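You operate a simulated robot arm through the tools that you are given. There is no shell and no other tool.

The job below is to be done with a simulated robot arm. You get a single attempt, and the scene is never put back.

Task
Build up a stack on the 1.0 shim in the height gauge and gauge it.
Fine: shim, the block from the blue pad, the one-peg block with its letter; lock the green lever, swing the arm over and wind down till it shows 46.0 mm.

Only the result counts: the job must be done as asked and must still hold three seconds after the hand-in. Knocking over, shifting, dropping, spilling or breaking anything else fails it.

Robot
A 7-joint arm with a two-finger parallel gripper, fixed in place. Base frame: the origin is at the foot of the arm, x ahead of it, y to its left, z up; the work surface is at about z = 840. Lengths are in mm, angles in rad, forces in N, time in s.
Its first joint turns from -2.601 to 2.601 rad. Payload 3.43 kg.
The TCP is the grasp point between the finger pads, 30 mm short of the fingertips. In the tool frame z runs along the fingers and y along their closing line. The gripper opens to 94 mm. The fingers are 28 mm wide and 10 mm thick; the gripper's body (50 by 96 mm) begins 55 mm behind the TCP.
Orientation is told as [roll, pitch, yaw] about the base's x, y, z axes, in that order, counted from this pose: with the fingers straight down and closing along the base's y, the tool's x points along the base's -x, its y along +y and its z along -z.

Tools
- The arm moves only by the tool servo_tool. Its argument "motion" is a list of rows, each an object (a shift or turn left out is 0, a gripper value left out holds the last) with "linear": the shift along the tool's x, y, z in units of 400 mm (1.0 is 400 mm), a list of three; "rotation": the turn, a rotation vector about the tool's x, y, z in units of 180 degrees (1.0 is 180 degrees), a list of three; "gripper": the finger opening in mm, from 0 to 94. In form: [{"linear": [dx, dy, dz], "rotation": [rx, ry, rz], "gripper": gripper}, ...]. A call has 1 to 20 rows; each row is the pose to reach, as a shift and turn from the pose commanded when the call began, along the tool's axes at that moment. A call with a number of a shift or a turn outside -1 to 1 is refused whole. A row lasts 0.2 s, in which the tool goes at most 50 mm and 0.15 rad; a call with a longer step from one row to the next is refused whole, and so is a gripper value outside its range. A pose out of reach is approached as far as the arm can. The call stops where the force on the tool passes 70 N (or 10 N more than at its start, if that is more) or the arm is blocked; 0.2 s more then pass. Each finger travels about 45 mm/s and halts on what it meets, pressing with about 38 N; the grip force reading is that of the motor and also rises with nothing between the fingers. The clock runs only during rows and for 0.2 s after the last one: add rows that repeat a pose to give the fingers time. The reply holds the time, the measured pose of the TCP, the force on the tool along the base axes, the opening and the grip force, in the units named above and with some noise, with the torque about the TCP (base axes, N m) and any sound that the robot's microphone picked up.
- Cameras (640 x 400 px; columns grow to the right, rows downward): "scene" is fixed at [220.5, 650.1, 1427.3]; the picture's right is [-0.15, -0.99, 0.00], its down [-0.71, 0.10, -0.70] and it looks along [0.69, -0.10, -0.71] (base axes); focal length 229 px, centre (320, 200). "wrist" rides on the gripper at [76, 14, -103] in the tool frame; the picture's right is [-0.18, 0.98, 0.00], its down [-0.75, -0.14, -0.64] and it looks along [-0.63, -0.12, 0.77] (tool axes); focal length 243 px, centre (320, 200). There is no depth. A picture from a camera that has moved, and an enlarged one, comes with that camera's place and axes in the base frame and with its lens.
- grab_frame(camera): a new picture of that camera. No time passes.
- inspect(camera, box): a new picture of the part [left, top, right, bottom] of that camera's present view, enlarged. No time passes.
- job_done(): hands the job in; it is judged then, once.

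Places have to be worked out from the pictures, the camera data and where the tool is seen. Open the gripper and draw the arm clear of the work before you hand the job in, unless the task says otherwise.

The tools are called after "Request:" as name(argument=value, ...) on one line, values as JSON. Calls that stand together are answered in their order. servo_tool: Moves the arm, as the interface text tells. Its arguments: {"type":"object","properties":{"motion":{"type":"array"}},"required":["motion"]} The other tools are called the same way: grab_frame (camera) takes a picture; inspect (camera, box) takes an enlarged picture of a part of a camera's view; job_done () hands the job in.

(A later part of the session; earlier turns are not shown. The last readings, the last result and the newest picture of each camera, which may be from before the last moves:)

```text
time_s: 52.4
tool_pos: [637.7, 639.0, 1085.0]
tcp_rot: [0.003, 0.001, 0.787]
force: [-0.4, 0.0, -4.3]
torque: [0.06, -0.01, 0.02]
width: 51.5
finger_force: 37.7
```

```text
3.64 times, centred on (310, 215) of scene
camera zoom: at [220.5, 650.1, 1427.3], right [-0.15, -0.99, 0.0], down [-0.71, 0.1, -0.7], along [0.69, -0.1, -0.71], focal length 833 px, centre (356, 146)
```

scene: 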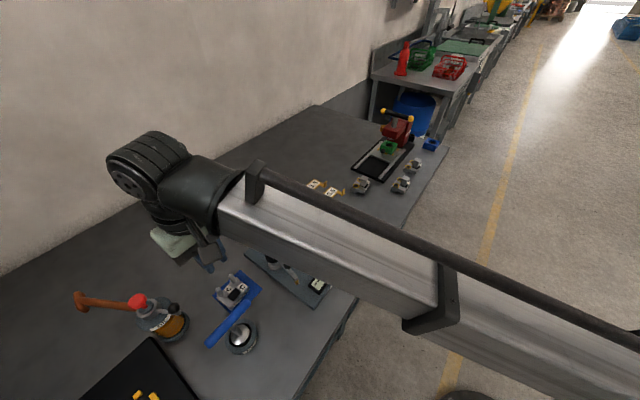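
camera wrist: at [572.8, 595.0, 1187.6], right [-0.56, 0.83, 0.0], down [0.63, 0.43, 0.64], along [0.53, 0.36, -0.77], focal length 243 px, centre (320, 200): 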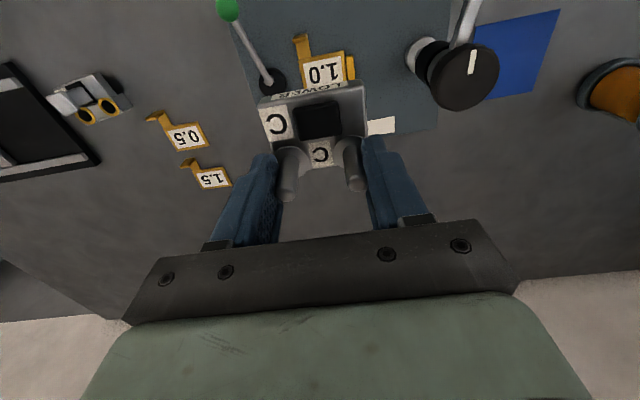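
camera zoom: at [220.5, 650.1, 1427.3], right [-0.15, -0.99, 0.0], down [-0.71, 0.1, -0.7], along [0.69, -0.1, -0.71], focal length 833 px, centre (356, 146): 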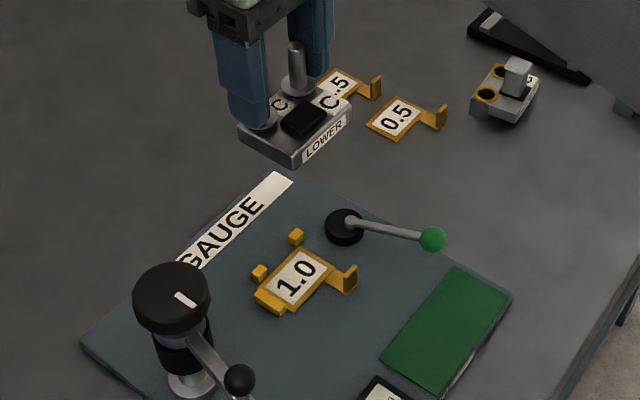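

The block is over the nest and the orientation looks right. I'll lower to about 30 mm above the seat and check the alignment.

Request:
servo_tool(motion=[{"linear": [0, 0, 0.08]}, {"linear": [0, 0, 0.17]}, {"linear": [0, 0, 0.26]}, {"linear": [0, 0, 0.33]}, {"linear": [0, 0, 0.35]}, {"linear": [0, 0, 0.35]}])

Request:
grab_frame(camera="wrist")

Request:
inspect(camera="wrist", box=[230, 50, 410, 210])

Request:
inspect(camera="scene", box=[270, 190, 360, 260])

```text
time_s: 53.8
tool_pos: [636.3, 639.2, 943.0]
tcp_rot: [0.0, 0.002, 0.785]
force: [-0.3, 0.3, -3.6]
torque: [0.01, 0.0, -0.03]
width: 51.5
finger_force: 37.9
```

```text
taken
camera wrist: at [573.7, 595.3, 1046.2], right [-0.56, 0.83, 0.0], down [0.63, 0.43, 0.64], along [0.53, 0.36, -0.77], focal length 243 px, centre (320, 200)
```

wrist: 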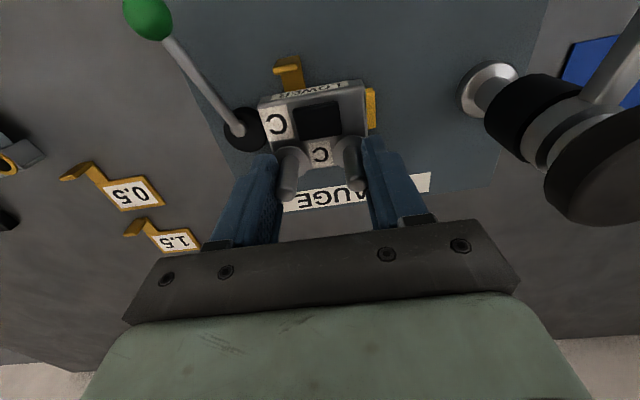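

```text
2.50 times, centred on (320, 130) of wrist
camera zoom: at [573.7, 595.3, 1046.2], right [-0.56, 0.83, 0.0], down [0.63, 0.43, 0.64], along [0.53, 0.36, -0.77], focal length 606 px, centre (320, 375)
```

zoom: 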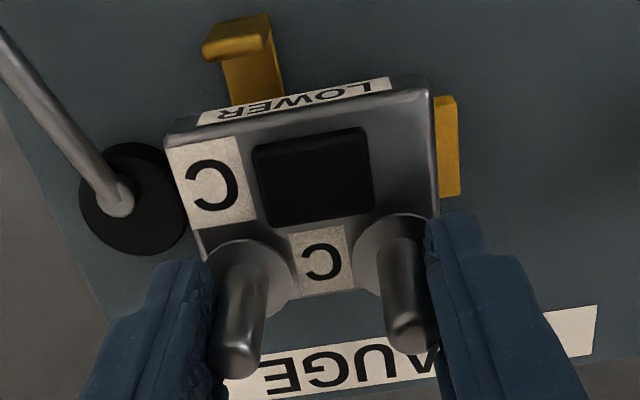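

```text
5.71 times, centred on (315, 225) of scene
camera zoom: at [220.5, 650.1, 1427.3], right [-0.15, -0.99, 0.0], down [-0.71, 0.1, -0.7], along [0.69, -0.1, -0.71], focal length 1309 px, centre (349, 57)
```

zoom: 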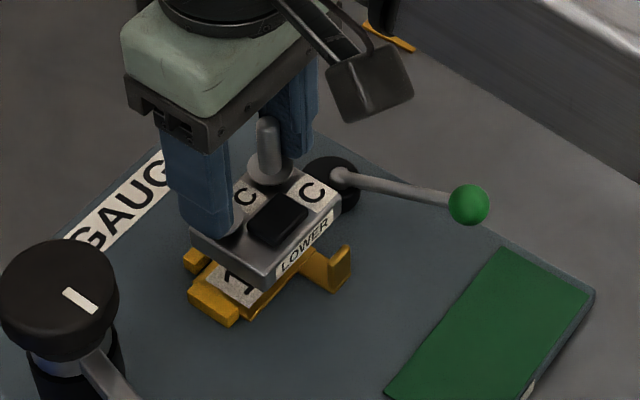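

Bar and block measure consistently: the gap to the bar is about 3 mm and to the nubs about 3.5 mm. I'll lower to just above the shim while closing part of those gaps.

Request:
servo_tool(motion=[{"linear": [-0.00375, 0.003, 0.0]}, {"linear": [-0.00375, 0.003, 0.03]}, {"linear": [-0.00375, 0.003, 0.055]}, {"linear": [-0.00375, 0.003, 0.064]}, {"linear": [-0.00375, 0.003, 0.064]}])

Request:
inspect(camera="wrist", box=[230, 50, 410, 210])

Request:
inspect(camera="scene", box=[270, 200, 350, 260])

```text
time_s: 55.0
tool_pos: [636.6, 641.7, 918.3]
tcp_rot: [-0.001, 0.001, 0.784]
force: [-0.3, 0.1, -3.6]
torque: [0.02, 0.03, 0.01]
width: 51.5
finger_force: 37.8
```

```text
2.50 times, centred on (320, 130) of wrist
camera zoom: at [573.4, 597.0, 1020.9], right [-0.56, 0.83, 0.0], down [0.63, 0.43, 0.64], along [0.53, 0.36, -0.77], focal length 606 px, centre (320, 375)
```

zoom: 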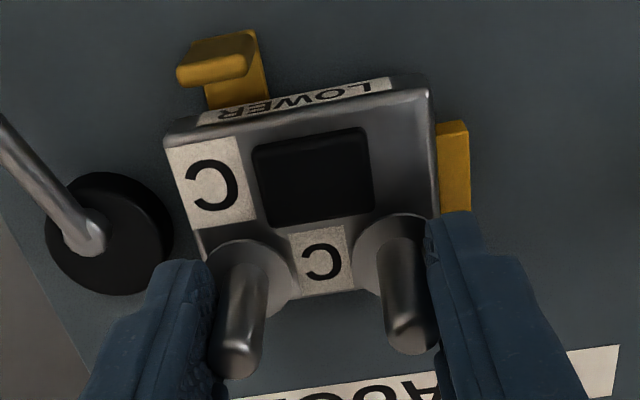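

```text
6.67 times, centred on (310, 230) of scene
camera zoom: at [220.5, 650.1, 1427.3], right [-0.15, -0.99, 0.0], down [-0.71, 0.1, -0.7], along [0.69, -0.1, -0.71], focal length 1528 px, centre (387, 0)
```

zoom: 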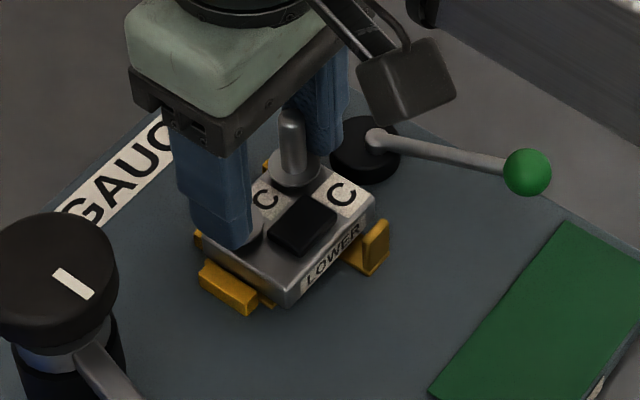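

It's hovering a few millimetres over the shim, clear on all sides. I'll edge toward the nubs and bar in small steps and watch for side force.

Request:
servo_tool(motion=[{"linear": [-0.0013, 0.0015, 0.0]}, {"linear": [-0.0025, 0.003, 0.0]}, {"linear": [-0.0025, 0.003, 0.0]}])

Request:
servo_tool(motion=[{"linear": [-0.0012, 0.0, 0.0]}, {"linear": [-0.0012, 0.0, 0.0]}])

Request:
servo_tool(motion=[{"linear": [0, 0.0012, 0.0]}, {"linear": [0, 0.0012, 0.0]}])

```text
time_s: 55.8
tool_pos: [635.8, 641.6, 918.8]
tcp_rot: [0.0, -0.001, 0.785]
force: [1.4, -5.8, -2.1]
torque: [-0.28, -0.05, 0.18]
width: 51.6
finger_force: 38.4
```

```text
time_s: 56.4
tool_pos: [636.8, 641.8, 917.8]
tcp_rot: [-0.002, 0.002, 0.784]
force: [-0.2, -12.3, -3.2]
torque: [-0.59, 0.03, 0.33]
width: 51.3
finger_force: 37.9
```

```text
time_s: 57.0
tool_pos: [635.6, 642.9, 918.2]
tcp_rot: [0.001, -0.001, 0.783]
force: [1.7, -17.4, -3.9]
torque: [-0.87, -0.05, 0.32]
width: 51.4
finger_force: 38.4
```

Contact is felt with both nubs and bar, so the block is at the locators. I'll back off that pressure by about 0.6 mm and then lower onto the shim.

Request:
servo_tool(motion=[{"linear": [0.0015, -0.0019, 0.0]}, {"linear": [0.0015, -0.0019, 0.0]}])

Request:
inspect(camera="scene", box=[270, 200, 350, 260])

```text
time_s: 57.6
tool_pos: [634.9, 642.7, 918.1]
tcp_rot: [0.003, -0.001, 0.783]
force: [1.0, -12.7, -5.2]
torque: [-0.65, -0.08, -0.08]
width: 51.2
finger_force: 37.7
```

```text
6.67 times, centred on (310, 230) of scene
camera zoom: at [220.5, 650.1, 1427.3], right [-0.15, -0.99, 0.0], down [-0.71, 0.1, -0.7], along [0.69, -0.1, -0.71], focal length 1528 px, centre (387, 0)
```

zoom: 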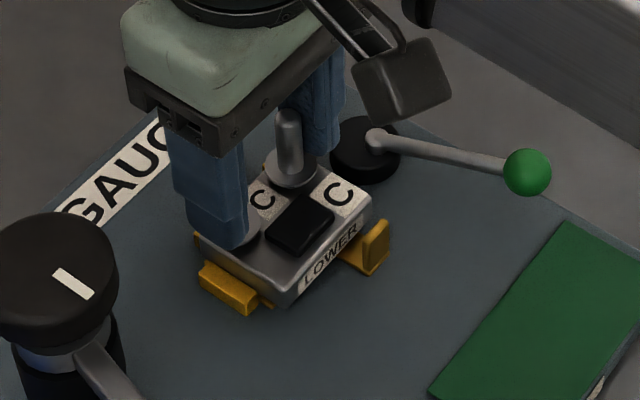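

There's still residual side force, so I'll back off a bit more and re-read.

Request:
servo_tool(motion=[{"linear": [0.0012, -0.0012, 0.0]}, {"linear": [0.0012, -0.0012, 0.0]}, {"linear": [0.0012, -0.0012, 0.0]}])

Request:
servo_tool(motion=[{"linear": [0.0, 0.0, 0.0]}, {"linear": [0.0, 0.0, 0.0]}])

```text
time_s: 58.4
tool_pos: [637.4, 643.7, 919.3]
tcp_rot: [0.001, -0.003, 0.784]
force: [2.3, -3.6, -5.7]
torque: [-0.19, -0.14, -0.05]
width: 51.6
finger_force: 37.8
```

```text
time_s: 59.0
tool_pos: [636.8, 642.5, 919.2]
tcp_rot: [0.002, -0.001, 0.785]
force: [2.3, -1.2, -4.8]
torque: [-0.01, -0.1, -0.04]
width: 51.3
finger_force: 38.0
```

The side force is now nearly gone. I'll lower in small steps onto the shim, watching the vertical force.

Request:
servo_tool(motion=[{"linear": [0.0, 0.0, 0.004]}, {"linear": [0.0, 0.0, 0.0075]}, {"linear": [0.0, 0.0, 0.0075]}])

Request:
servo_tool(motion=[{"linear": [0.0, 0.0, 0.0015]}, {"linear": [0.0, 0.0, 0.0015]}])

```text
time_s: 59.8
tool_pos: [636.7, 641.5, 915.0]
tcp_rot: [0.002, -0.001, 0.785]
force: [0.2, 0.0, -4.2]
torque: [0.02, -0.01, 0.01]
width: 51.2
finger_force: 37.7
```

```text
time_s: 60.4
tool_pos: [636.4, 642.5, 914.6]
tcp_rot: [0.002, 0.002, 0.785]
force: [0.3, -0.3, -0.5]
torque: [0.11, 0.05, -0.03]
width: 51.3
finger_force: 38.0
```

The weight has come off the gripper, so it's on the shim. I'll settle another 0.3 mm and then look before opening.

Request:
servo_tool(motion=[{"linear": [0.0, 0.0, 0.0008]}, {"linear": [0.0, 0.0, 0.0008]}])

Request:
inspect(camera="wrist", box=[230, 50, 410, 210])

Request:
inspect(camera="scene", box=[280, 205, 340, 250])

```text
time_s: 61.0
tool_pos: [636.4, 642.3, 915.7]
tcp_rot: [0.003, 0.0, 0.784]
force: [0.0, -0.1, 3.7]
torque: [0.13, 0.11, 0.0]
width: 51.1
finger_force: 37.6
```

```text
2.50 times, centred on (320, 130) of wrist
camera zoom: at [573.3, 597.8, 1017.3], right [-0.56, 0.83, 0.0], down [0.63, 0.43, 0.64], along [0.53, 0.36, -0.77], focal length 606 px, centre (320, 375)
```

zoom: 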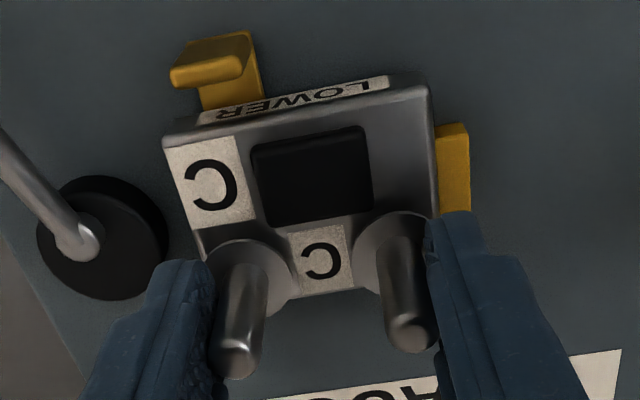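

```text
8.89 times, centred on (310, 228) of scene
camera zoom: at [220.5, 650.1, 1427.3], right [-0.15, -0.99, 0.0], down [-0.71, 0.1, -0.7], along [0.69, -0.1, -0.71], focal length 2037 px, centre (409, -44)
```

zoom: 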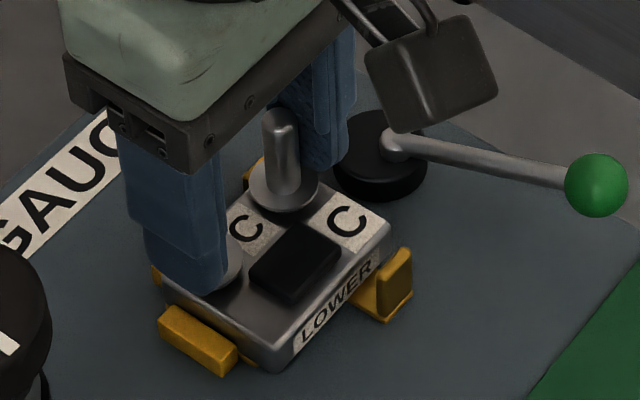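

LOWER is seated on the shim against the bar and nubs. I'll open slightly to release the pegs, then rise.

Request:
servo_tool(motion=[{"gripper": 58}, {"gripper": 58}, {"linear": [0, 0, -0.01], "gripper": 58}, {"linear": [0, 0, -0.05], "gripper": 58}, {"linear": [0, 0, -0.12], "gripper": 58}, {"linear": [0, 0, -0.22], "gripper": 58}])

Request:
grab_frame(camera="wrist")

Request:
inspect(camera="wrist", box=[240, 40, 400, 180])

Request:
inspect(camera="scene", box=[270, 200, 350, 260])

```text
time_s: 62.4
tool_pos: [635.7, 642.2, 1003.4]
tcp_rot: [0.0, -0.001, 0.782]
force: [-0.1, 0.4, 0.1]
torque: [-0.03, 0.01, 0.02]
width: 58.0
finger_force: 0.0
```

```text
taken
camera wrist: at [572.9, 598.4, 1105.5], right [-0.56, 0.83, 0.0], down [0.63, 0.43, 0.64], along [0.53, 0.36, -0.77], focal length 243 px, centre (320, 200)
```

wrist: 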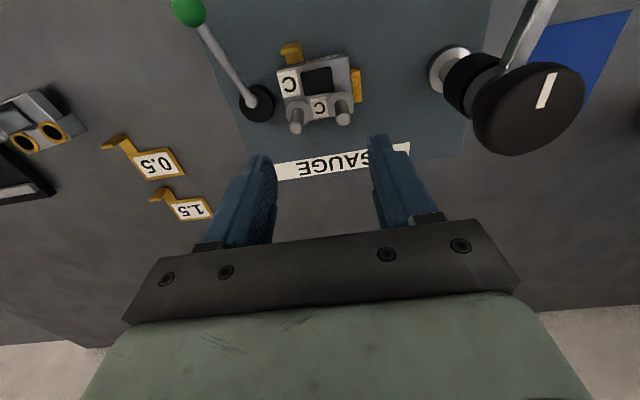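

```text
2.86 times, centred on (320, 110) of wrist
camera zoom: at [572.9, 598.4, 1105.5], right [-0.56, 0.83, 0.0], down [0.63, 0.43, 0.64], along [0.53, 0.36, -0.77], focal length 693 px, centre (320, 457)
```

zoom: 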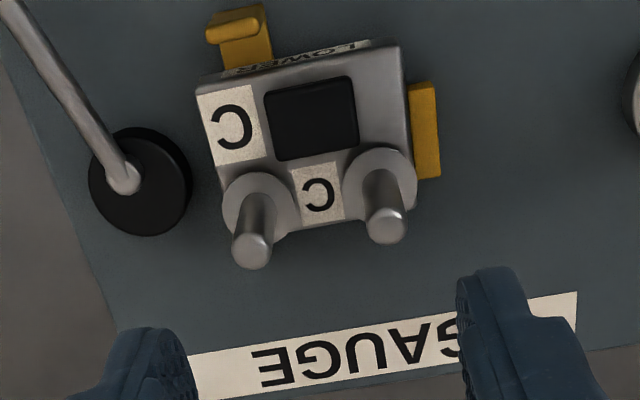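

```text
6.67 times, centred on (310, 230) of scene
camera zoom: at [220.5, 650.1, 1427.3], right [-0.15, -0.99, 0.0], down [-0.71, 0.1, -0.7], along [0.69, -0.1, -0.71], focal length 1528 px, centre (387, 0)
```

zoom: 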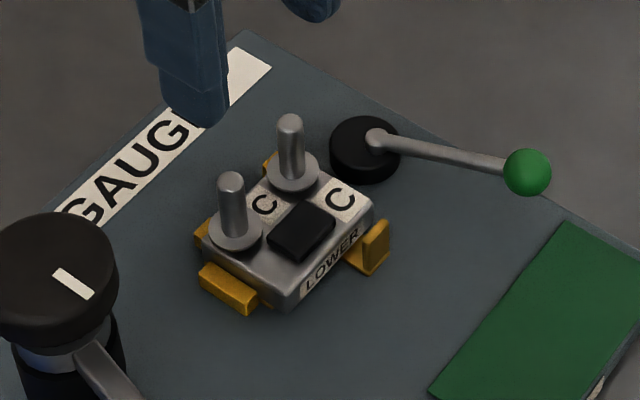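

LOWER is cleanly in the nest on the shim. Next I'll fly to UPPER C at about (822, 400) and turn to its 53° orientation for a vertical regrip.

Request:
servo_tool(motion=[{"linear": [0.014, -0.1, 0], "rotation": [0, 0, -0.006]}, {"linear": [0.028, -0.21, 0], "rotation": [0, 0, -0.012]}, {"linear": [0.042, -0.32, 0], "rotation": [0, 0, -0.019]}, {"linear": [0.056, -0.43, 0], "rotation": [0, 0, -0.026]}, {"linear": [0.07, -0.54, 0], "rotation": [0, 0, -0.033]}, {"linear": [0.084, -0.65, 0], "rotation": [0, 0, -0.039]}, {"linear": [0.098, -0.7575, 0], "rotation": [0, 0, -0.0443]}, {"linear": [0.098, -0.7575, 0], "rotation": [0, 0, -0.0443]}])

Request:
grab_frame(camera="wrist")

Request:
inspect(camera="wrist", box=[260, 60, 380, 180])

```text
time_s: 64.2
tool_pos: [822.9, 399.7, 1002.3]
tcp_rot: [0.0, 0.0, 0.926]
force: [0.7, 0.7, 0.0]
torque: [-0.02, -0.02, 0.0]
width: 58.0
finger_force: 0.1
```

```text
taken
camera wrist: at [767.0, 347.7, 1105.6], right [-0.67, 0.74, 0.0], down [0.57, 0.52, 0.64], along [0.47, 0.43, -0.77], focal length 243 px, centre (320, 200)
```

wrist: 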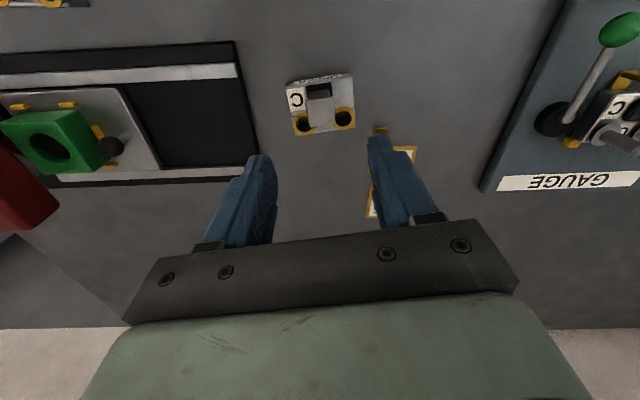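

```text
3.33 times, centred on (320, 120) of wrist
camera zoom: at [767.0, 347.7, 1105.6], right [-0.67, 0.74, 0.0], down [0.57, 0.52, 0.64], along [0.47, 0.43, -0.77], focal length 809 px, centre (320, 467)
```

zoom: 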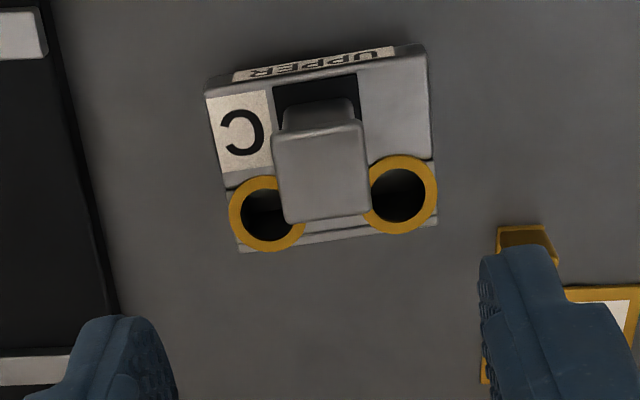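

UPPER C is seen clearly from above, with the head centred near (822.4, 399) and the block turned about 2° from the tool. I'll rotate to match, centre up, and descend with the fingertips just below the head's lip.

Request:
servo_tool(motion=[{"linear": [0.0035, 0.0014, 0.0], "rotation": [0, 0, 0.0122]}, {"linear": [0.0035, 0.0014, 0.08], "rotation": [0, 0, 0.0122]}, {"linear": [0.0035, 0.0014, 0.16], "rotation": [0, 0, 0.0122]}, {"linear": [0.0035, 0.0014, 0.21], "rotation": [0, 0, 0.0122]}, {"linear": [0.0035, 0.0014, 0.226], "rotation": [0, 0, 0.0122]}, {"linear": [0.0035, 0.0014, 0.226], "rotation": [0, 0, 0.0122]}])

Request:
inspect(camera="wrist", box=[220, 80, 420, 220])

Request:
inspect(camera="scene", box=[320, 150, 410, 210])

```text
time_s: 65.6
tool_pos: [821.1, 399.9, 912.5]
tcp_rot: [0.0, 0.001, 0.884]
force: [0.4, -0.1, 0.6]
torque: [-0.01, -0.04, 0.02]
width: 58.0
finger_force: 0.0
```

```text
2.86 times, centred on (320, 150) of wrist
camera zoom: at [763.0, 349.3, 1014.8], right [-0.64, 0.76, 0.0], down [0.59, 0.49, 0.64], along [0.49, 0.41, -0.77], focal length 693 px, centre (320, 343)
```

zoom: 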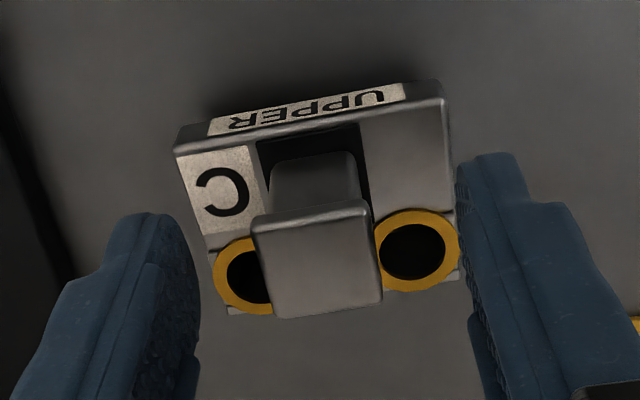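

```text
6.67 times, centred on (365, 180) of scene
camera zoom: at [220.5, 650.1, 1427.3], right [-0.15, -0.99, 0.0], down [-0.71, 0.1, -0.7], along [0.69, -0.1, -0.71], focal length 1528 px, centre (20, 333)
```

zoom: 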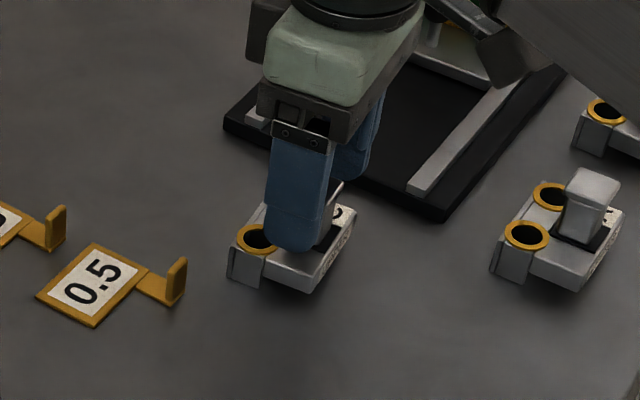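

The head is centred between the pads, so I'll close on it.

Request:
servo_tool(motion=[{"gripper": 15}, {"gripper": 15}, {"gripper": 15}, {"gripper": 15}, {"gripper": 15}])

Request:
inspect(camera="wrist", box=[220, 80, 420, 220])

```text
time_s: 66.8
tool_pos: [820.9, 399.1, 911.9]
tcp_rot: [0.0, -0.001, 0.884]
force: [1.0, -1.4, 0.9]
torque: [-0.06, -0.01, 0.03]
width: 23.5
finger_force: 38.6
```

```text
2.86 times, centred on (320, 150) of wrist
camera zoom: at [763.0, 349.3, 1014.9], right [-0.64, 0.76, 0.0], down [0.59, 0.49, 0.64], along [0.49, 0.41, -0.77], focal length 693 px, centre (320, 343)
```

zoom: 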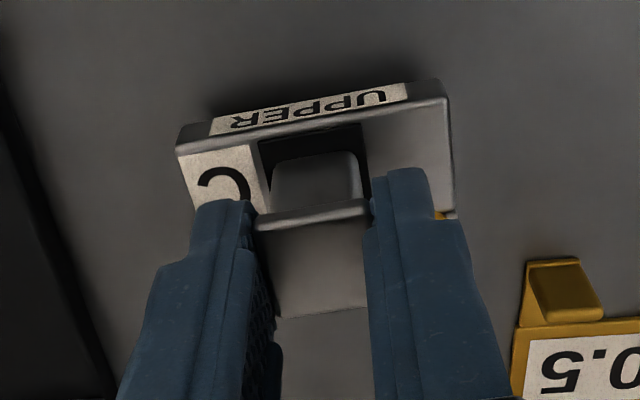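

The grip is flush at 23.5 mm. I'll lift 120 mm and carry UPPER over the nest with the yaw turned back to 45°, well above the pegs.

Request:
servo_tool(motion=[{"linear": [0, 0, -0.02]}, {"linear": [0, 0, -0.08]}, {"linear": [0, 0, -0.18]}, {"linear": [0, 0, -0.3]}, {"linear": [-0.008, 0.05, -0.3], "rotation": [0, 0, 0.004]}, {"linear": [-0.025, 0.15, -0.3], "rotation": [0, 0, 0.008]}, {"linear": [-0.042, 0.25, -0.3], "rotation": [0, 0, 0.013]}, {"linear": [-0.06, 0.36, -0.3], "rotation": [0, 0, 0.018]}, {"linear": [-0.078, 0.47, -0.3], "rotation": [0, 0, 0.023]}, {"linear": [-0.097, 0.58, -0.3], "rotation": [0, 0, 0.028]}, {"linear": [-0.115, 0.68, -0.3], "rotation": [0, 0, 0.0315]}, {"linear": [-0.126, 0.746, -0.3], "rotation": [0, 0, 0.0315]}, {"linear": [-0.126, 0.746, -0.3], "rotation": [0, 0, 0.0315]}])

Request:
grab_frame(camera="wrist")

Request:
inspect(camera="scene", box=[260, 170, 370, 260])

```text
time_s: 69.6
tool_pos: [623.5, 626.7, 1031.7]
tcp_rot: [0.0, -0.001, 0.786]
force: [0.2, -0.5, -3.5]
torque: [-0.03, 0.0, -0.01]
width: 23.9
finger_force: 38.3
```

```text
taken
camera wrist: at [559.5, 583.3, 1134.3], right [-0.57, 0.82, 0.0], down [0.63, 0.43, 0.64], along [0.53, 0.36, -0.77], focal length 243 px, centre (320, 200)
```

wrist: 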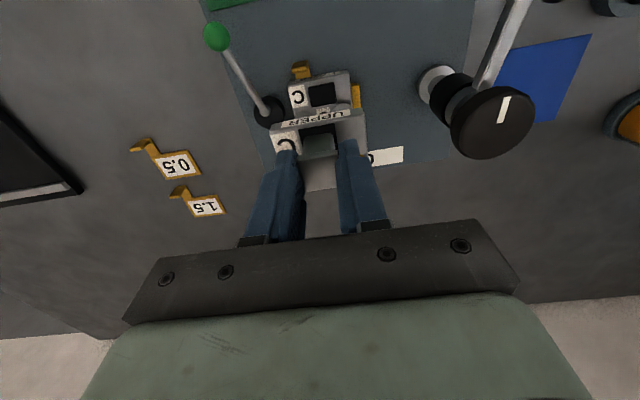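

```text
4.44 times, centred on (315, 215) of scene
camera zoom: at [220.5, 650.1, 1427.3], right [-0.15, -0.99, 0.0], down [-0.71, 0.1, -0.7], along [0.69, -0.1, -0.71], focal length 1018 px, centre (342, 133)
```

zoom: 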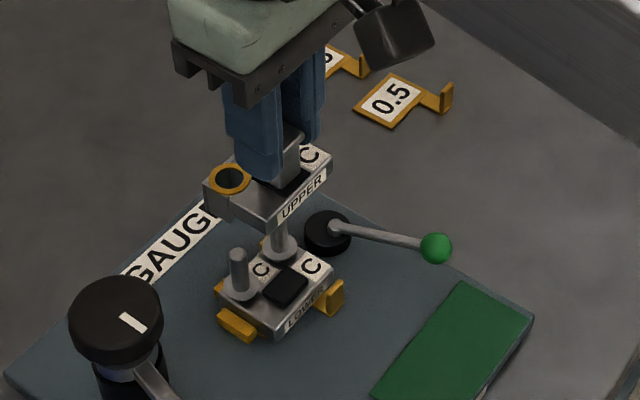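

UPPER is above LOWER and laterally aligned to within about 1–2 mm in the scene view. I'll lower until its bottom is just above the peg tops and check again.

Request:
servo_tool(motion=[{"linear": [0, 0, 0.04]}, {"linear": [0, 0, 0.08]}, {"linear": [0, 0, 0.094]}, {"linear": [0, 0, 0.094]}])

Request:
inspect(camera="scene", box=[275, 195, 345, 250])

Request:
inspect(camera="wrist", box=[230, 60, 410, 220])

```text
time_s: 70.6
tool_pos: [623.4, 626.9, 995.2]
tcp_rot: [0.001, -0.001, 0.784]
force: [-0.4, 0.1, -3.5]
torque: [-0.07, -0.03, -0.01]
width: 23.3
finger_force: 38.7
```

```text
7.27 times, centred on (310, 222) of scene
camera zoom: at [220.5, 650.1, 1427.3], right [-0.15, -0.99, 0.0], down [-0.71, 0.1, -0.7], along [0.69, -0.1, -0.71], focal length 1666 px, centre (393, 36)
```

zoom: 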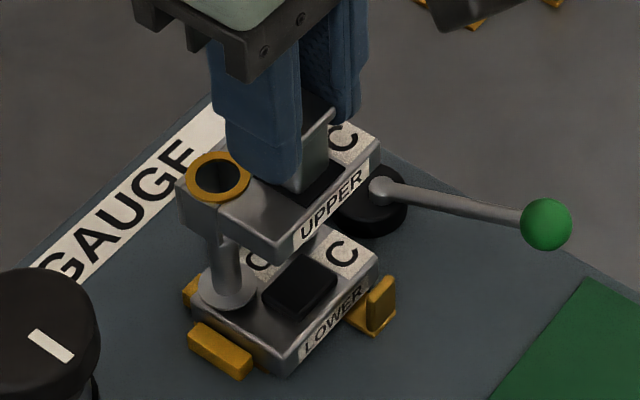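

```text
2.50 times, centred on (320, 140) of wrist
camera zoom: at [559.5, 582.6, 1097.2], right [-0.57, 0.82, 0.0], down [0.63, 0.43, 0.64], along [0.53, 0.36, -0.77], focal length 606 px, centre (320, 350)
```

zoom: 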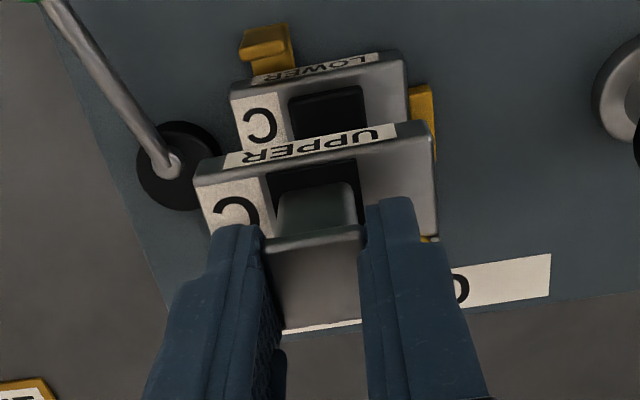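

Request:
inspect(camera="scene", box=[282, 205, 327, 245])

```text
10.00 times, centred on (304, 225) of scene
camera zoom: at [220.5, 650.1, 1427.3], right [-0.15, -0.99, 0.0], down [-0.71, 0.1, -0.7], along [0.69, -0.1, -0.71], focal length 2291 px, centre (475, -50)
```

zoom: 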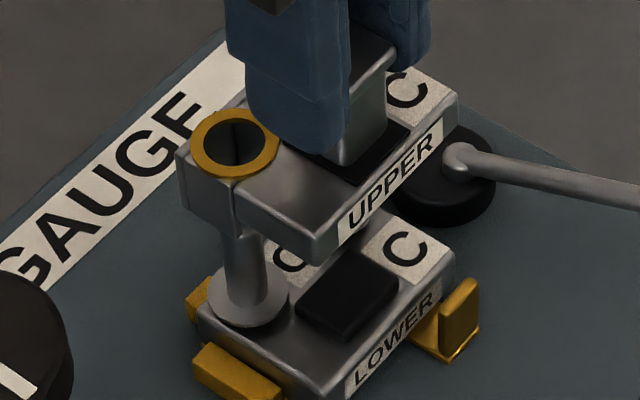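

The bushings line up over the pegs. I'll lower in stages and watch the force for any jamming.

Request:
servo_tool(motion=[{"linear": [0, 0, 0.01]}, {"linear": [0, 0, 0.02]}, {"linear": [0, 0, 0.03]}, {"linear": [0, 0, 0.03]}])

Request:
inspect(camera="scene", box=[282, 205, 327, 245])

```text
time_s: 71.6
tool_pos: [621.9, 625.5, 982.6]
tcp_rot: [0.002, 0.0, 0.786]
force: [0.3, -0.2, -3.9]
torque: [-0.04, 0.03, -0.04]
width: 23.6
finger_force: 37.8
```

```text
10.00 times, centred on (304, 225) of scene
camera zoom: at [220.5, 650.1, 1427.3], right [-0.15, -0.99, 0.0], down [-0.71, 0.1, -0.7], along [0.69, -0.1, -0.71], focal length 2291 px, centre (475, -50)
```

zoom: 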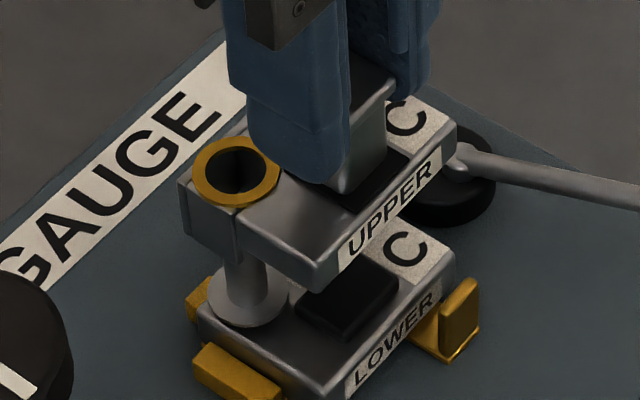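

It's free so far and the peg is going in. I'll continue down.

Request:
servo_tool(motion=[{"linear": [0, 0, 0.01]}, {"linear": [0, 0, 0.02]}, {"linear": [0, 0, 0.03]}, {"linear": [0, 0, 0.03]}])

Request:
inspect(camera="scene", box=[282, 205, 327, 245])

```text
time_s: 72.6
tool_pos: [622.6, 627.3, 969.2]
tcp_rot: [0.001, 0.0, 0.785]
force: [-0.6, 0.0, -3.3]
torque: [0.02, 0.01, -0.03]
width: 23.6
finger_force: 37.9
```

```text
10.00 times, centred on (304, 225) of scene
camera zoom: at [220.5, 650.1, 1427.3], right [-0.15, -0.99, 0.0], down [-0.71, 0.1, -0.7], along [0.69, -0.1, -0.71], focal length 2291 px, centre (475, -50)
```

zoom: 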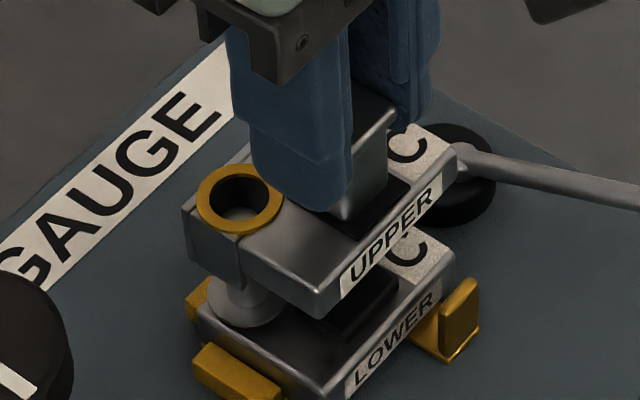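

The peg top is now visible inside the bushing and the force is still clean. I'll continue down toward the seat.

Request:
servo_tool(motion=[{"linear": [0, 0, 0.01]}, {"linear": [0, 0, 0.02]}, {"linear": [0, 0, 0.028]}, {"linear": [0, 0, 0.028]}])

Request:
inspect(camera="scene", box=[282, 205, 327, 245])

```text
time_s: 73.6
tool_pos: [621.4, 627.4, 958.1]
tcp_rot: [0.001, -0.001, 0.786]
force: [-0.6, -1.1, -2.8]
torque: [-0.06, 0.02, 0.04]
width: 23.9
finger_force: 38.1
```

```text
10.00 times, centred on (304, 225) of scene
camera zoom: at [220.5, 650.1, 1427.3], right [-0.15, -0.99, 0.0], down [-0.71, 0.1, -0.7], along [0.69, -0.1, -0.71], focal length 2291 px, centre (475, -50)
```

zoom: 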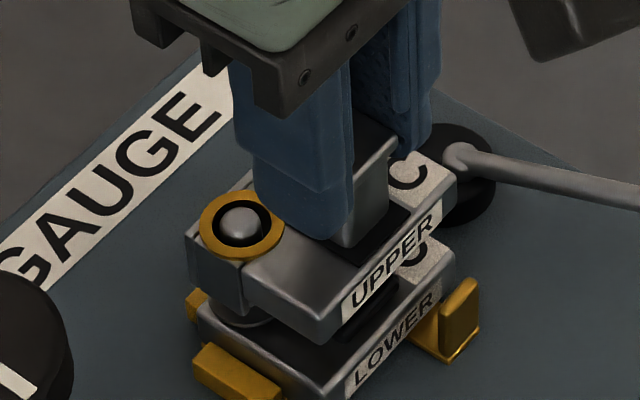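

The peg is rising through the bushing, well centred. I'll do the last stretch slowly.

Request:
servo_tool(motion=[{"linear": [0, 0, 0.006]}, {"linear": [0, 0, 0.012]}, {"linear": [0, 0, 0.012]}])

Request:
servo_tool(motion=[{"linear": [0, 0, 0.0025]}, {"linear": [0, 0, 0.0025]}])

```text
time_s: 74.4
tool_pos: [621.9, 627.6, 954.1]
tcp_rot: [0.001, 0.0, 0.785]
force: [-0.3, -0.7, -2.7]
torque: [-0.04, 0.07, 0.0]
width: 23.6
finger_force: 38.3
```

```text
time_s: 75.0
tool_pos: [622.4, 628.1, 953.8]
tcp_rot: [0.0, 0.0, 0.786]
force: [1.0, -0.2, -2.8]
torque: [-0.06, 0.06, -0.01]
width: 23.7
finger_force: 37.7
```

Request:
servo_tool(motion=[{"linear": [0, 0, 0.003]}, {"linear": [0, 0, 0.003]}])

Request:
inspect(camera="scene", box=[282, 205, 327, 245])

```text
time_s: 75.6
tool_pos: [623.0, 627.9, 953.0]
tcp_rot: [0.002, -0.001, 0.786]
force: [-0.4, 0.5, -2.7]
torque: [-0.02, 0.02, -0.02]
width: 23.7
finger_force: 38.2
```

```text
10.00 times, centred on (304, 225) of scene
camera zoom: at [220.5, 650.1, 1427.3], right [-0.15, -0.99, 0.0], down [-0.71, 0.1, -0.7], along [0.69, -0.1, -0.71], focal length 2291 px, centre (475, -50)
```

zoom: 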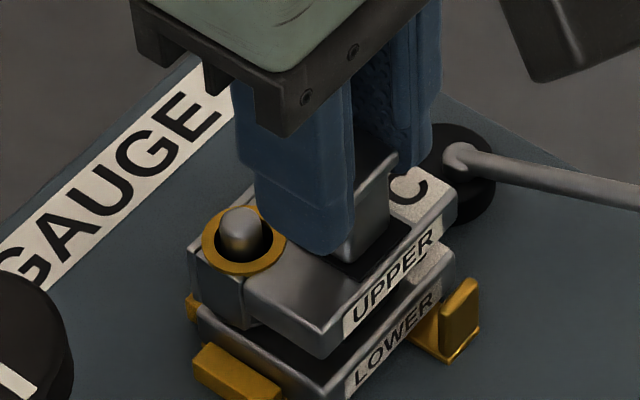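

Request:
servo_tool(motion=[{"linear": [0, 0, 0.0025]}, {"linear": [0, 0, 0.0025]}])

Request:
servo_tool(motion=[{"linear": [0, 0, 0.0025]}, {"linear": [0, 0, 0.0025]}])

```text
time_s: 76.2
tool_pos: [621.5, 627.0, 951.9]
tcp_rot: [0.002, -0.002, 0.785]
force: [0.3, 1.5, 9.5]
torque: [-0.06, 0.0, 0.0]
width: 23.5
finger_force: 38.3
```

```text
time_s: 76.8
tool_pos: [622.1, 627.1, 951.5]
tcp_rot: [0.003, -0.002, 0.785]
force: [-0.2, 1.8, 30.6]
torque: [0.09, -0.08, -0.03]
width: 23.8
finger_force: 38.6
```

It's seated at z ≈ 951.5, right where predicted. I'll ease the pressure and release UPPER.

Request:
servo_tool(motion=[{"linear": [0, 0, -0.0025]}, {"linear": [0, 0, -0.0025]}, {"linear": [0, 0, -0.0025], "gripper": 38}, {"linear": [0, 0, -0.0025], "gripper": 38}, {"linear": [0, 0, -0.0025], "gripper": 38}])

Request:
inspect(camera="scene", box=[275, 200, 345, 250])

Request:
inspect(camera="wrist", box=[220, 80, 420, 220])

```text
time_s: 78.0
tool_pos: [622.5, 628.7, 951.3]
tcp_rot: [0.0, 0.0, 0.786]
force: [0.2, 0.2, 0.0]
torque: [0.0, -0.01, 0.0]
width: 37.9
finger_force: 0.1
```

```text
8.00 times, centred on (310, 225) of scene
camera zoom: at [220.5, 650.1, 1427.3], right [-0.15, -0.99, 0.0], down [-0.71, 0.1, -0.7], along [0.69, -0.1, -0.71], focal length 1833 px, centre (400, 0)
```

zoom: 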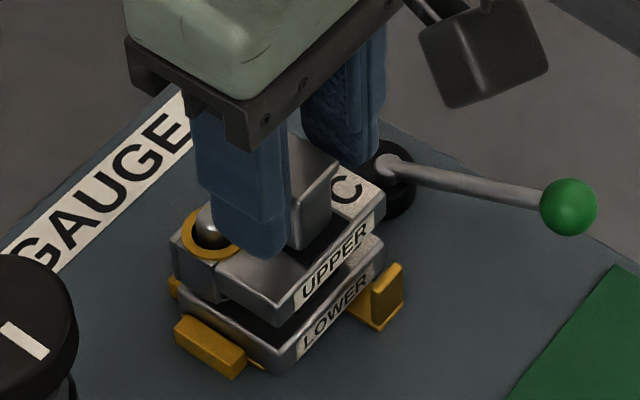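

```text
2.86 times, centred on (320, 150) of wrist
camera zoom: at [559.2, 582.9, 1053.7], right [-0.57, 0.82, 0.0], down [0.63, 0.43, 0.64], along [0.53, 0.36, -0.77], focal length 693 px, centre (320, 343)
```

zoom: 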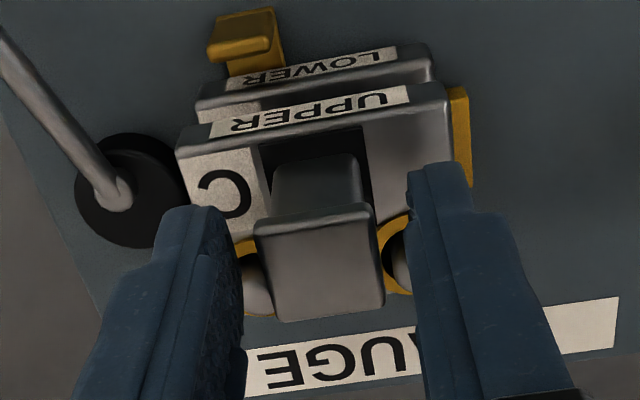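

UPPER is released and sits squarely on LOWER. I'll rise clear and inspect the whole stack and the lever.

Request:
servo_tool(motion=[{"linear": [0, 0, -0.02]}, {"linear": [0, 0, -0.06]}, {"linear": [0, 0, -0.13]}, {"linear": [0, 0, -0.22]}, {"linear": [0, 0, -0.25]}])

Request:
grab_frame(camera="wrist")

Request:
inspect(camera="wrist", box=[230, 40, 410, 180])

Request:
inspect(camera="scene", box=[250, 195, 370, 305])

```text
time_s: 79.2
tool_pos: [623.0, 627.1, 1050.1]
tcp_rot: [-0.001, -0.001, 0.786]
force: [0.1, 0.2, -0.8]
torque: [0.01, -0.01, 0.01]
width: 38.0
finger_force: 0.2
```

```text
taken
camera wrist: at [559.2, 583.2, 1154.2], right [-0.57, 0.82, 0.0], down [0.63, 0.43, 0.64], along [0.53, 0.36, -0.77], focal length 243 px, centre (320, 200)
```

wrist: 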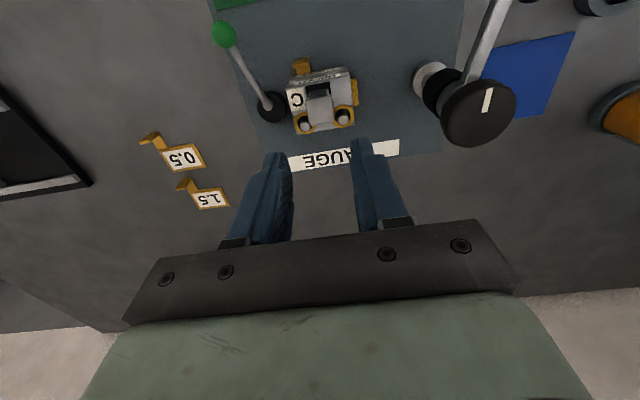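

```text
2.86 times, centred on (320, 110) of wrist
camera zoom: at [559.2, 583.2, 1154.2], right [-0.57, 0.82, 0.0], down [0.63, 0.43, 0.64], along [0.53, 0.36, -0.77], focal length 693 px, centre (320, 457)
```

zoom: 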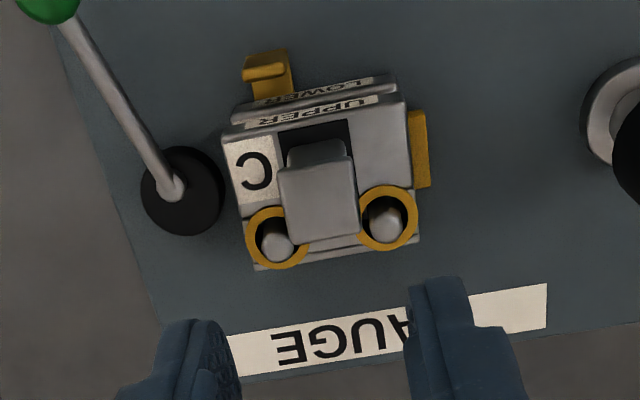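

```text
3.64 times, centred on (310, 250) of scene
camera zoom: at [220.5, 650.1, 1427.3], right [-0.15, -0.99, 0.0], down [-0.71, 0.1, -0.7], along [0.69, -0.1, -0.71], focal length 833 px, centre (356, 18)
```

zoom: 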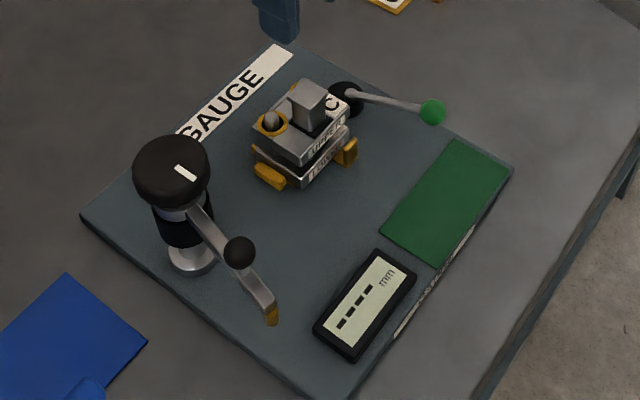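

The stack is built: shim, LOWER C and UPPER C. The lever's ball is at about (629, 527, 886) with its pivot near (672, 589). The disc bulges opposite the handle, so turning the handle outward should clamp. I'll move above the ball with the fingers slightly open.

Request:
servo_tool(motion=[{"linear": [0.03, -0.035, 0], "rotation": [0, 0, -0.012], "gripper": 36}, {"linear": [0.08, -0.09, 0], "rotation": [0, 0, -0.03]}, {"linear": [0.13, -0.145, 0], "rotation": [0, 0, -0.048]}, {"linear": [0.1665, -0.1885, 0], "rotation": [0, 0, -0.0608]}, {"linear": [0.1665, -0.1885, 0.05], "rotation": [0, 0, -0.0608]}, {"linear": [0.1665, -0.1885, 0.1], "rotation": [0, 0, -0.0608]}])

Request:
grab_frame(camera="wrist")

Request:
inspect(camera="wrist", box=[240, 40, 400, 200])

```text
time_s: 80.6
tool_pos: [628.5, 525.2, 1010.9]
tcp_rot: [0.001, -0.001, 0.977]
force: [-0.8, -0.4, 0.3]
torque: [-0.01, 0.01, 0.0]
width: 36.3
finger_force: 0.1
```

```text
taken
camera wrist: at [574.7, 470.9, 1113.8], right [-0.71, 0.7, 0.0], down [0.54, 0.55, 0.64], along [0.45, 0.46, -0.77], focal length 243 px, centre (320, 200)
```

wrist: 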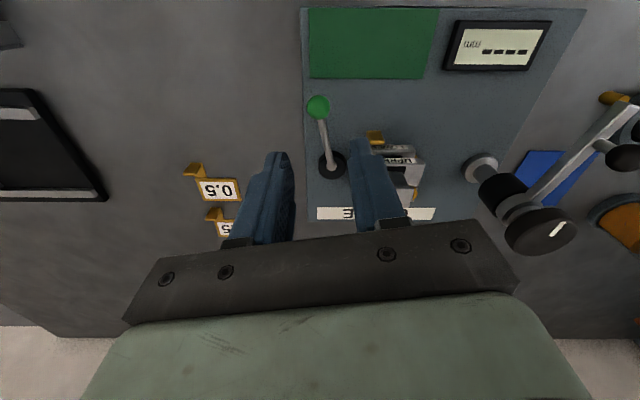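

```text
2.50 times, centred on (320, 120) of wrist
camera zoom: at [574.7, 470.9, 1113.8], right [-0.71, 0.7, 0.0], down [0.54, 0.55, 0.64], along [0.45, 0.46, -0.77], focal length 606 px, centre (320, 400)
```

zoom: 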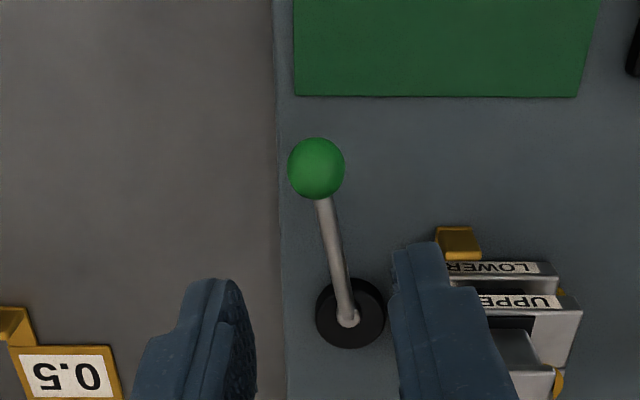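

The ball is right under the tool and the lever lies along the tool axis, with its pivot near (671, 588). I'll descend so the fingers straddle the ball.

Request:
servo_tool(motion=[{"linear": [0, -0.003, 0.08]}, {"linear": [0, -0.003, 0.16]}, {"linear": [0, -0.003, 0.24]}, {"linear": [0, -0.003, 0.276]}, {"linear": [0, -0.003, 0.276]}])

Request:
inspect(camera="wrist", box=[220, 90, 420, 230])

Request:
inspect(camera="scene", box=[280, 190, 380, 270])

```text
time_s: 81.8
tool_pos: [629.6, 525.5, 900.0]
tcp_rot: [0.001, 0.0, 0.976]
force: [-0.1, 0.0, -0.2]
torque: [0.0, 0.01, -0.04]
width: 35.9
finger_force: 0.1
```

```text
2.86 times, centred on (320, 160) of wrist
camera zoom: at [575.6, 470.5, 1003.7], right [-0.71, 0.7, 0.0], down [0.54, 0.55, 0.64], along [0.45, 0.46, -0.77], focal length 693 px, centre (320, 314)
```

zoom: 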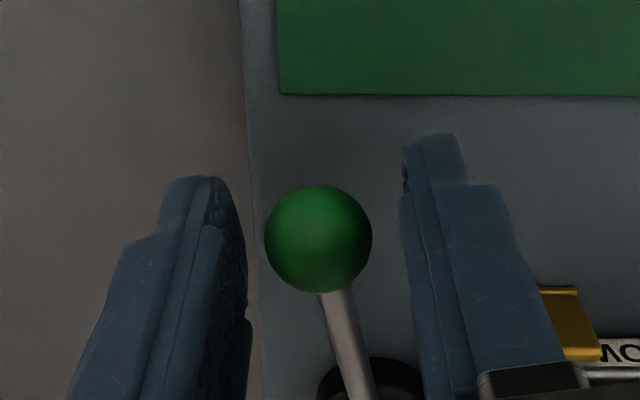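

```text
5.00 times, centred on (330, 230) of scene
camera zoom: at [220.5, 650.1, 1427.3], right [-0.15, -0.99, 0.0], down [-0.71, 0.1, -0.7], along [0.69, -0.1, -0.71], focal length 1146 px, centre (270, 50)
```

zoom: 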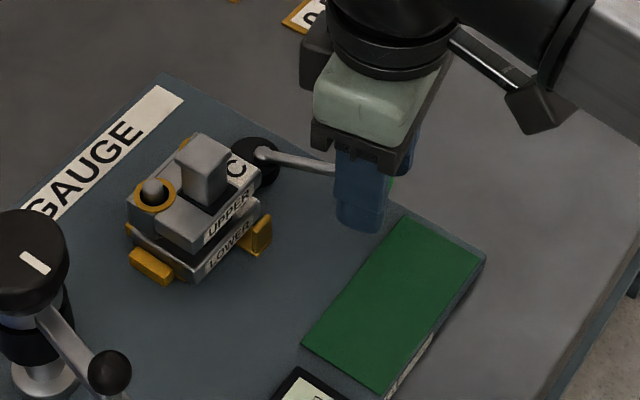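

The ball sits between the fingers. I'll narrow the gap a little and try swinging it outward about its pivot by 0.3 rad, checking force and movement.

Request:
servo_tool(motion=[{"gripper": 27}, {"gripper": 27}, {"linear": [-0.0009, -0.01855, 0], "rotation": [0, 0, -0.0318], "gripper": 27}, {"linear": [-0.0037, -0.0369, 0], "rotation": [0, 0, -0.0637], "gripper": 27}, {"linear": [-0.0083, -0.0549, 0], "rotation": [0, 0, -0.0955], "gripper": 27}])

Request:
grab_frame(camera="wrist")

Request:
inspect(camera="scene", box=[270, 190, 390, 280])

```text
time_s: 83.0
tool_pos: [649.2, 516.6, 901.4]
tcp_rot: [-0.001, 0.001, 1.277]
force: [0.5, 0.1, -0.6]
torque: [0.01, -0.01, -0.04]
width: 27.0
finger_force: 0.2
```

```text
taken
camera wrist: at [614.8, 447.3, 1003.6], right [-0.89, 0.46, 0.0], down [0.35, 0.68, 0.64], along [0.29, 0.57, -0.77], focal length 243 px, centre (320, 200)
```

wrist: 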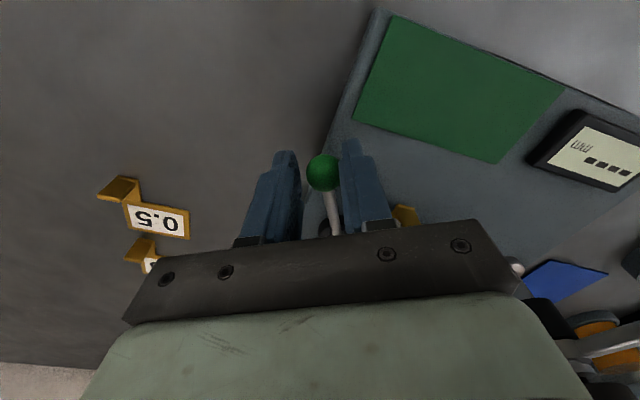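

```text
4.44 times, centred on (330, 235) of scene
camera zoom: at [220.5, 650.1, 1427.3], right [-0.15, -0.99, 0.0], down [-0.71, 0.1, -0.7], along [0.69, -0.1, -0.71], focal length 1018 px, centre (276, 44)
```

zoom: 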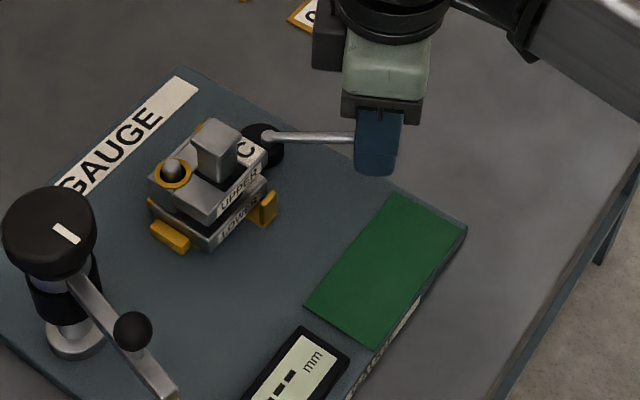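

The lever swings freely outward. I'll continue along the arc and watch for the stop.

Request:
servo_tool(motion=[{"linear": [-0.0009, -0.01855, 0], "rotation": [0, 0, -0.0318]}, {"linear": [-0.0037, -0.0369, 0], "rotation": [0, 0, -0.0637]}, {"linear": [-0.0083, -0.0549, 0], "rotation": [0, 0, -0.0955]}, {"linear": [-0.0131, -0.0685, 0], "rotation": [0, 0, -0.1204]}])

Request:
inspect(camera="scene", box=[270, 190, 390, 280])

Request:
inspect(camera="wrist", box=[240, 100, 400, 240])

```text
time_s: 84.0
tool_pos: [676.4, 513.1, 901.1]
tcp_rot: [0.0, -0.001, 1.657]
force: [0.1, 0.4, 0.3]
torque: [0.0, 0.0, 0.04]
width: 27.2
finger_force: 0.1
```

```text
4.44 times, centred on (330, 235) of scene
camera zoom: at [220.5, 650.1, 1427.3], right [-0.15, -0.99, 0.0], down [-0.71, 0.1, -0.7], along [0.69, -0.1, -0.71], focal length 1018 px, centre (276, 44)
```

zoom: 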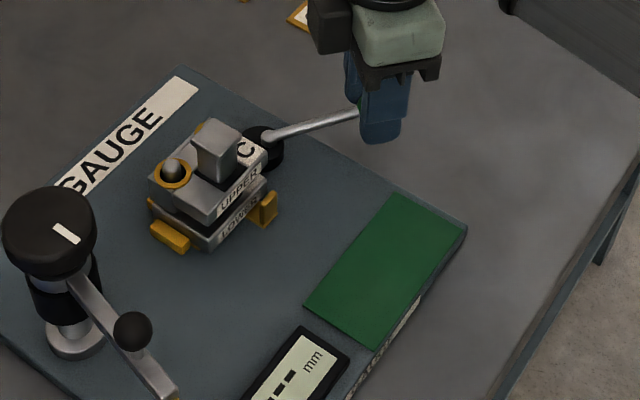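

```text
2.86 times, centred on (320, 170) of wrist
camera zoom: at [670.7, 436.2, 1003.6], right [-1.0, 0.1, 0.0], down [0.08, 0.76, 0.64], along [0.06, 0.64, -0.77], focal length 693 px, centre (320, 286)
```

zoom: 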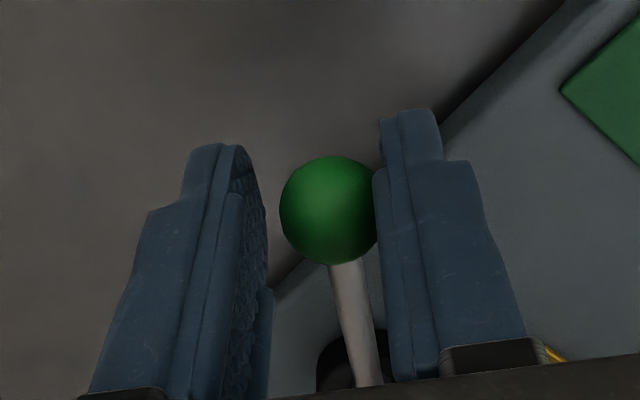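

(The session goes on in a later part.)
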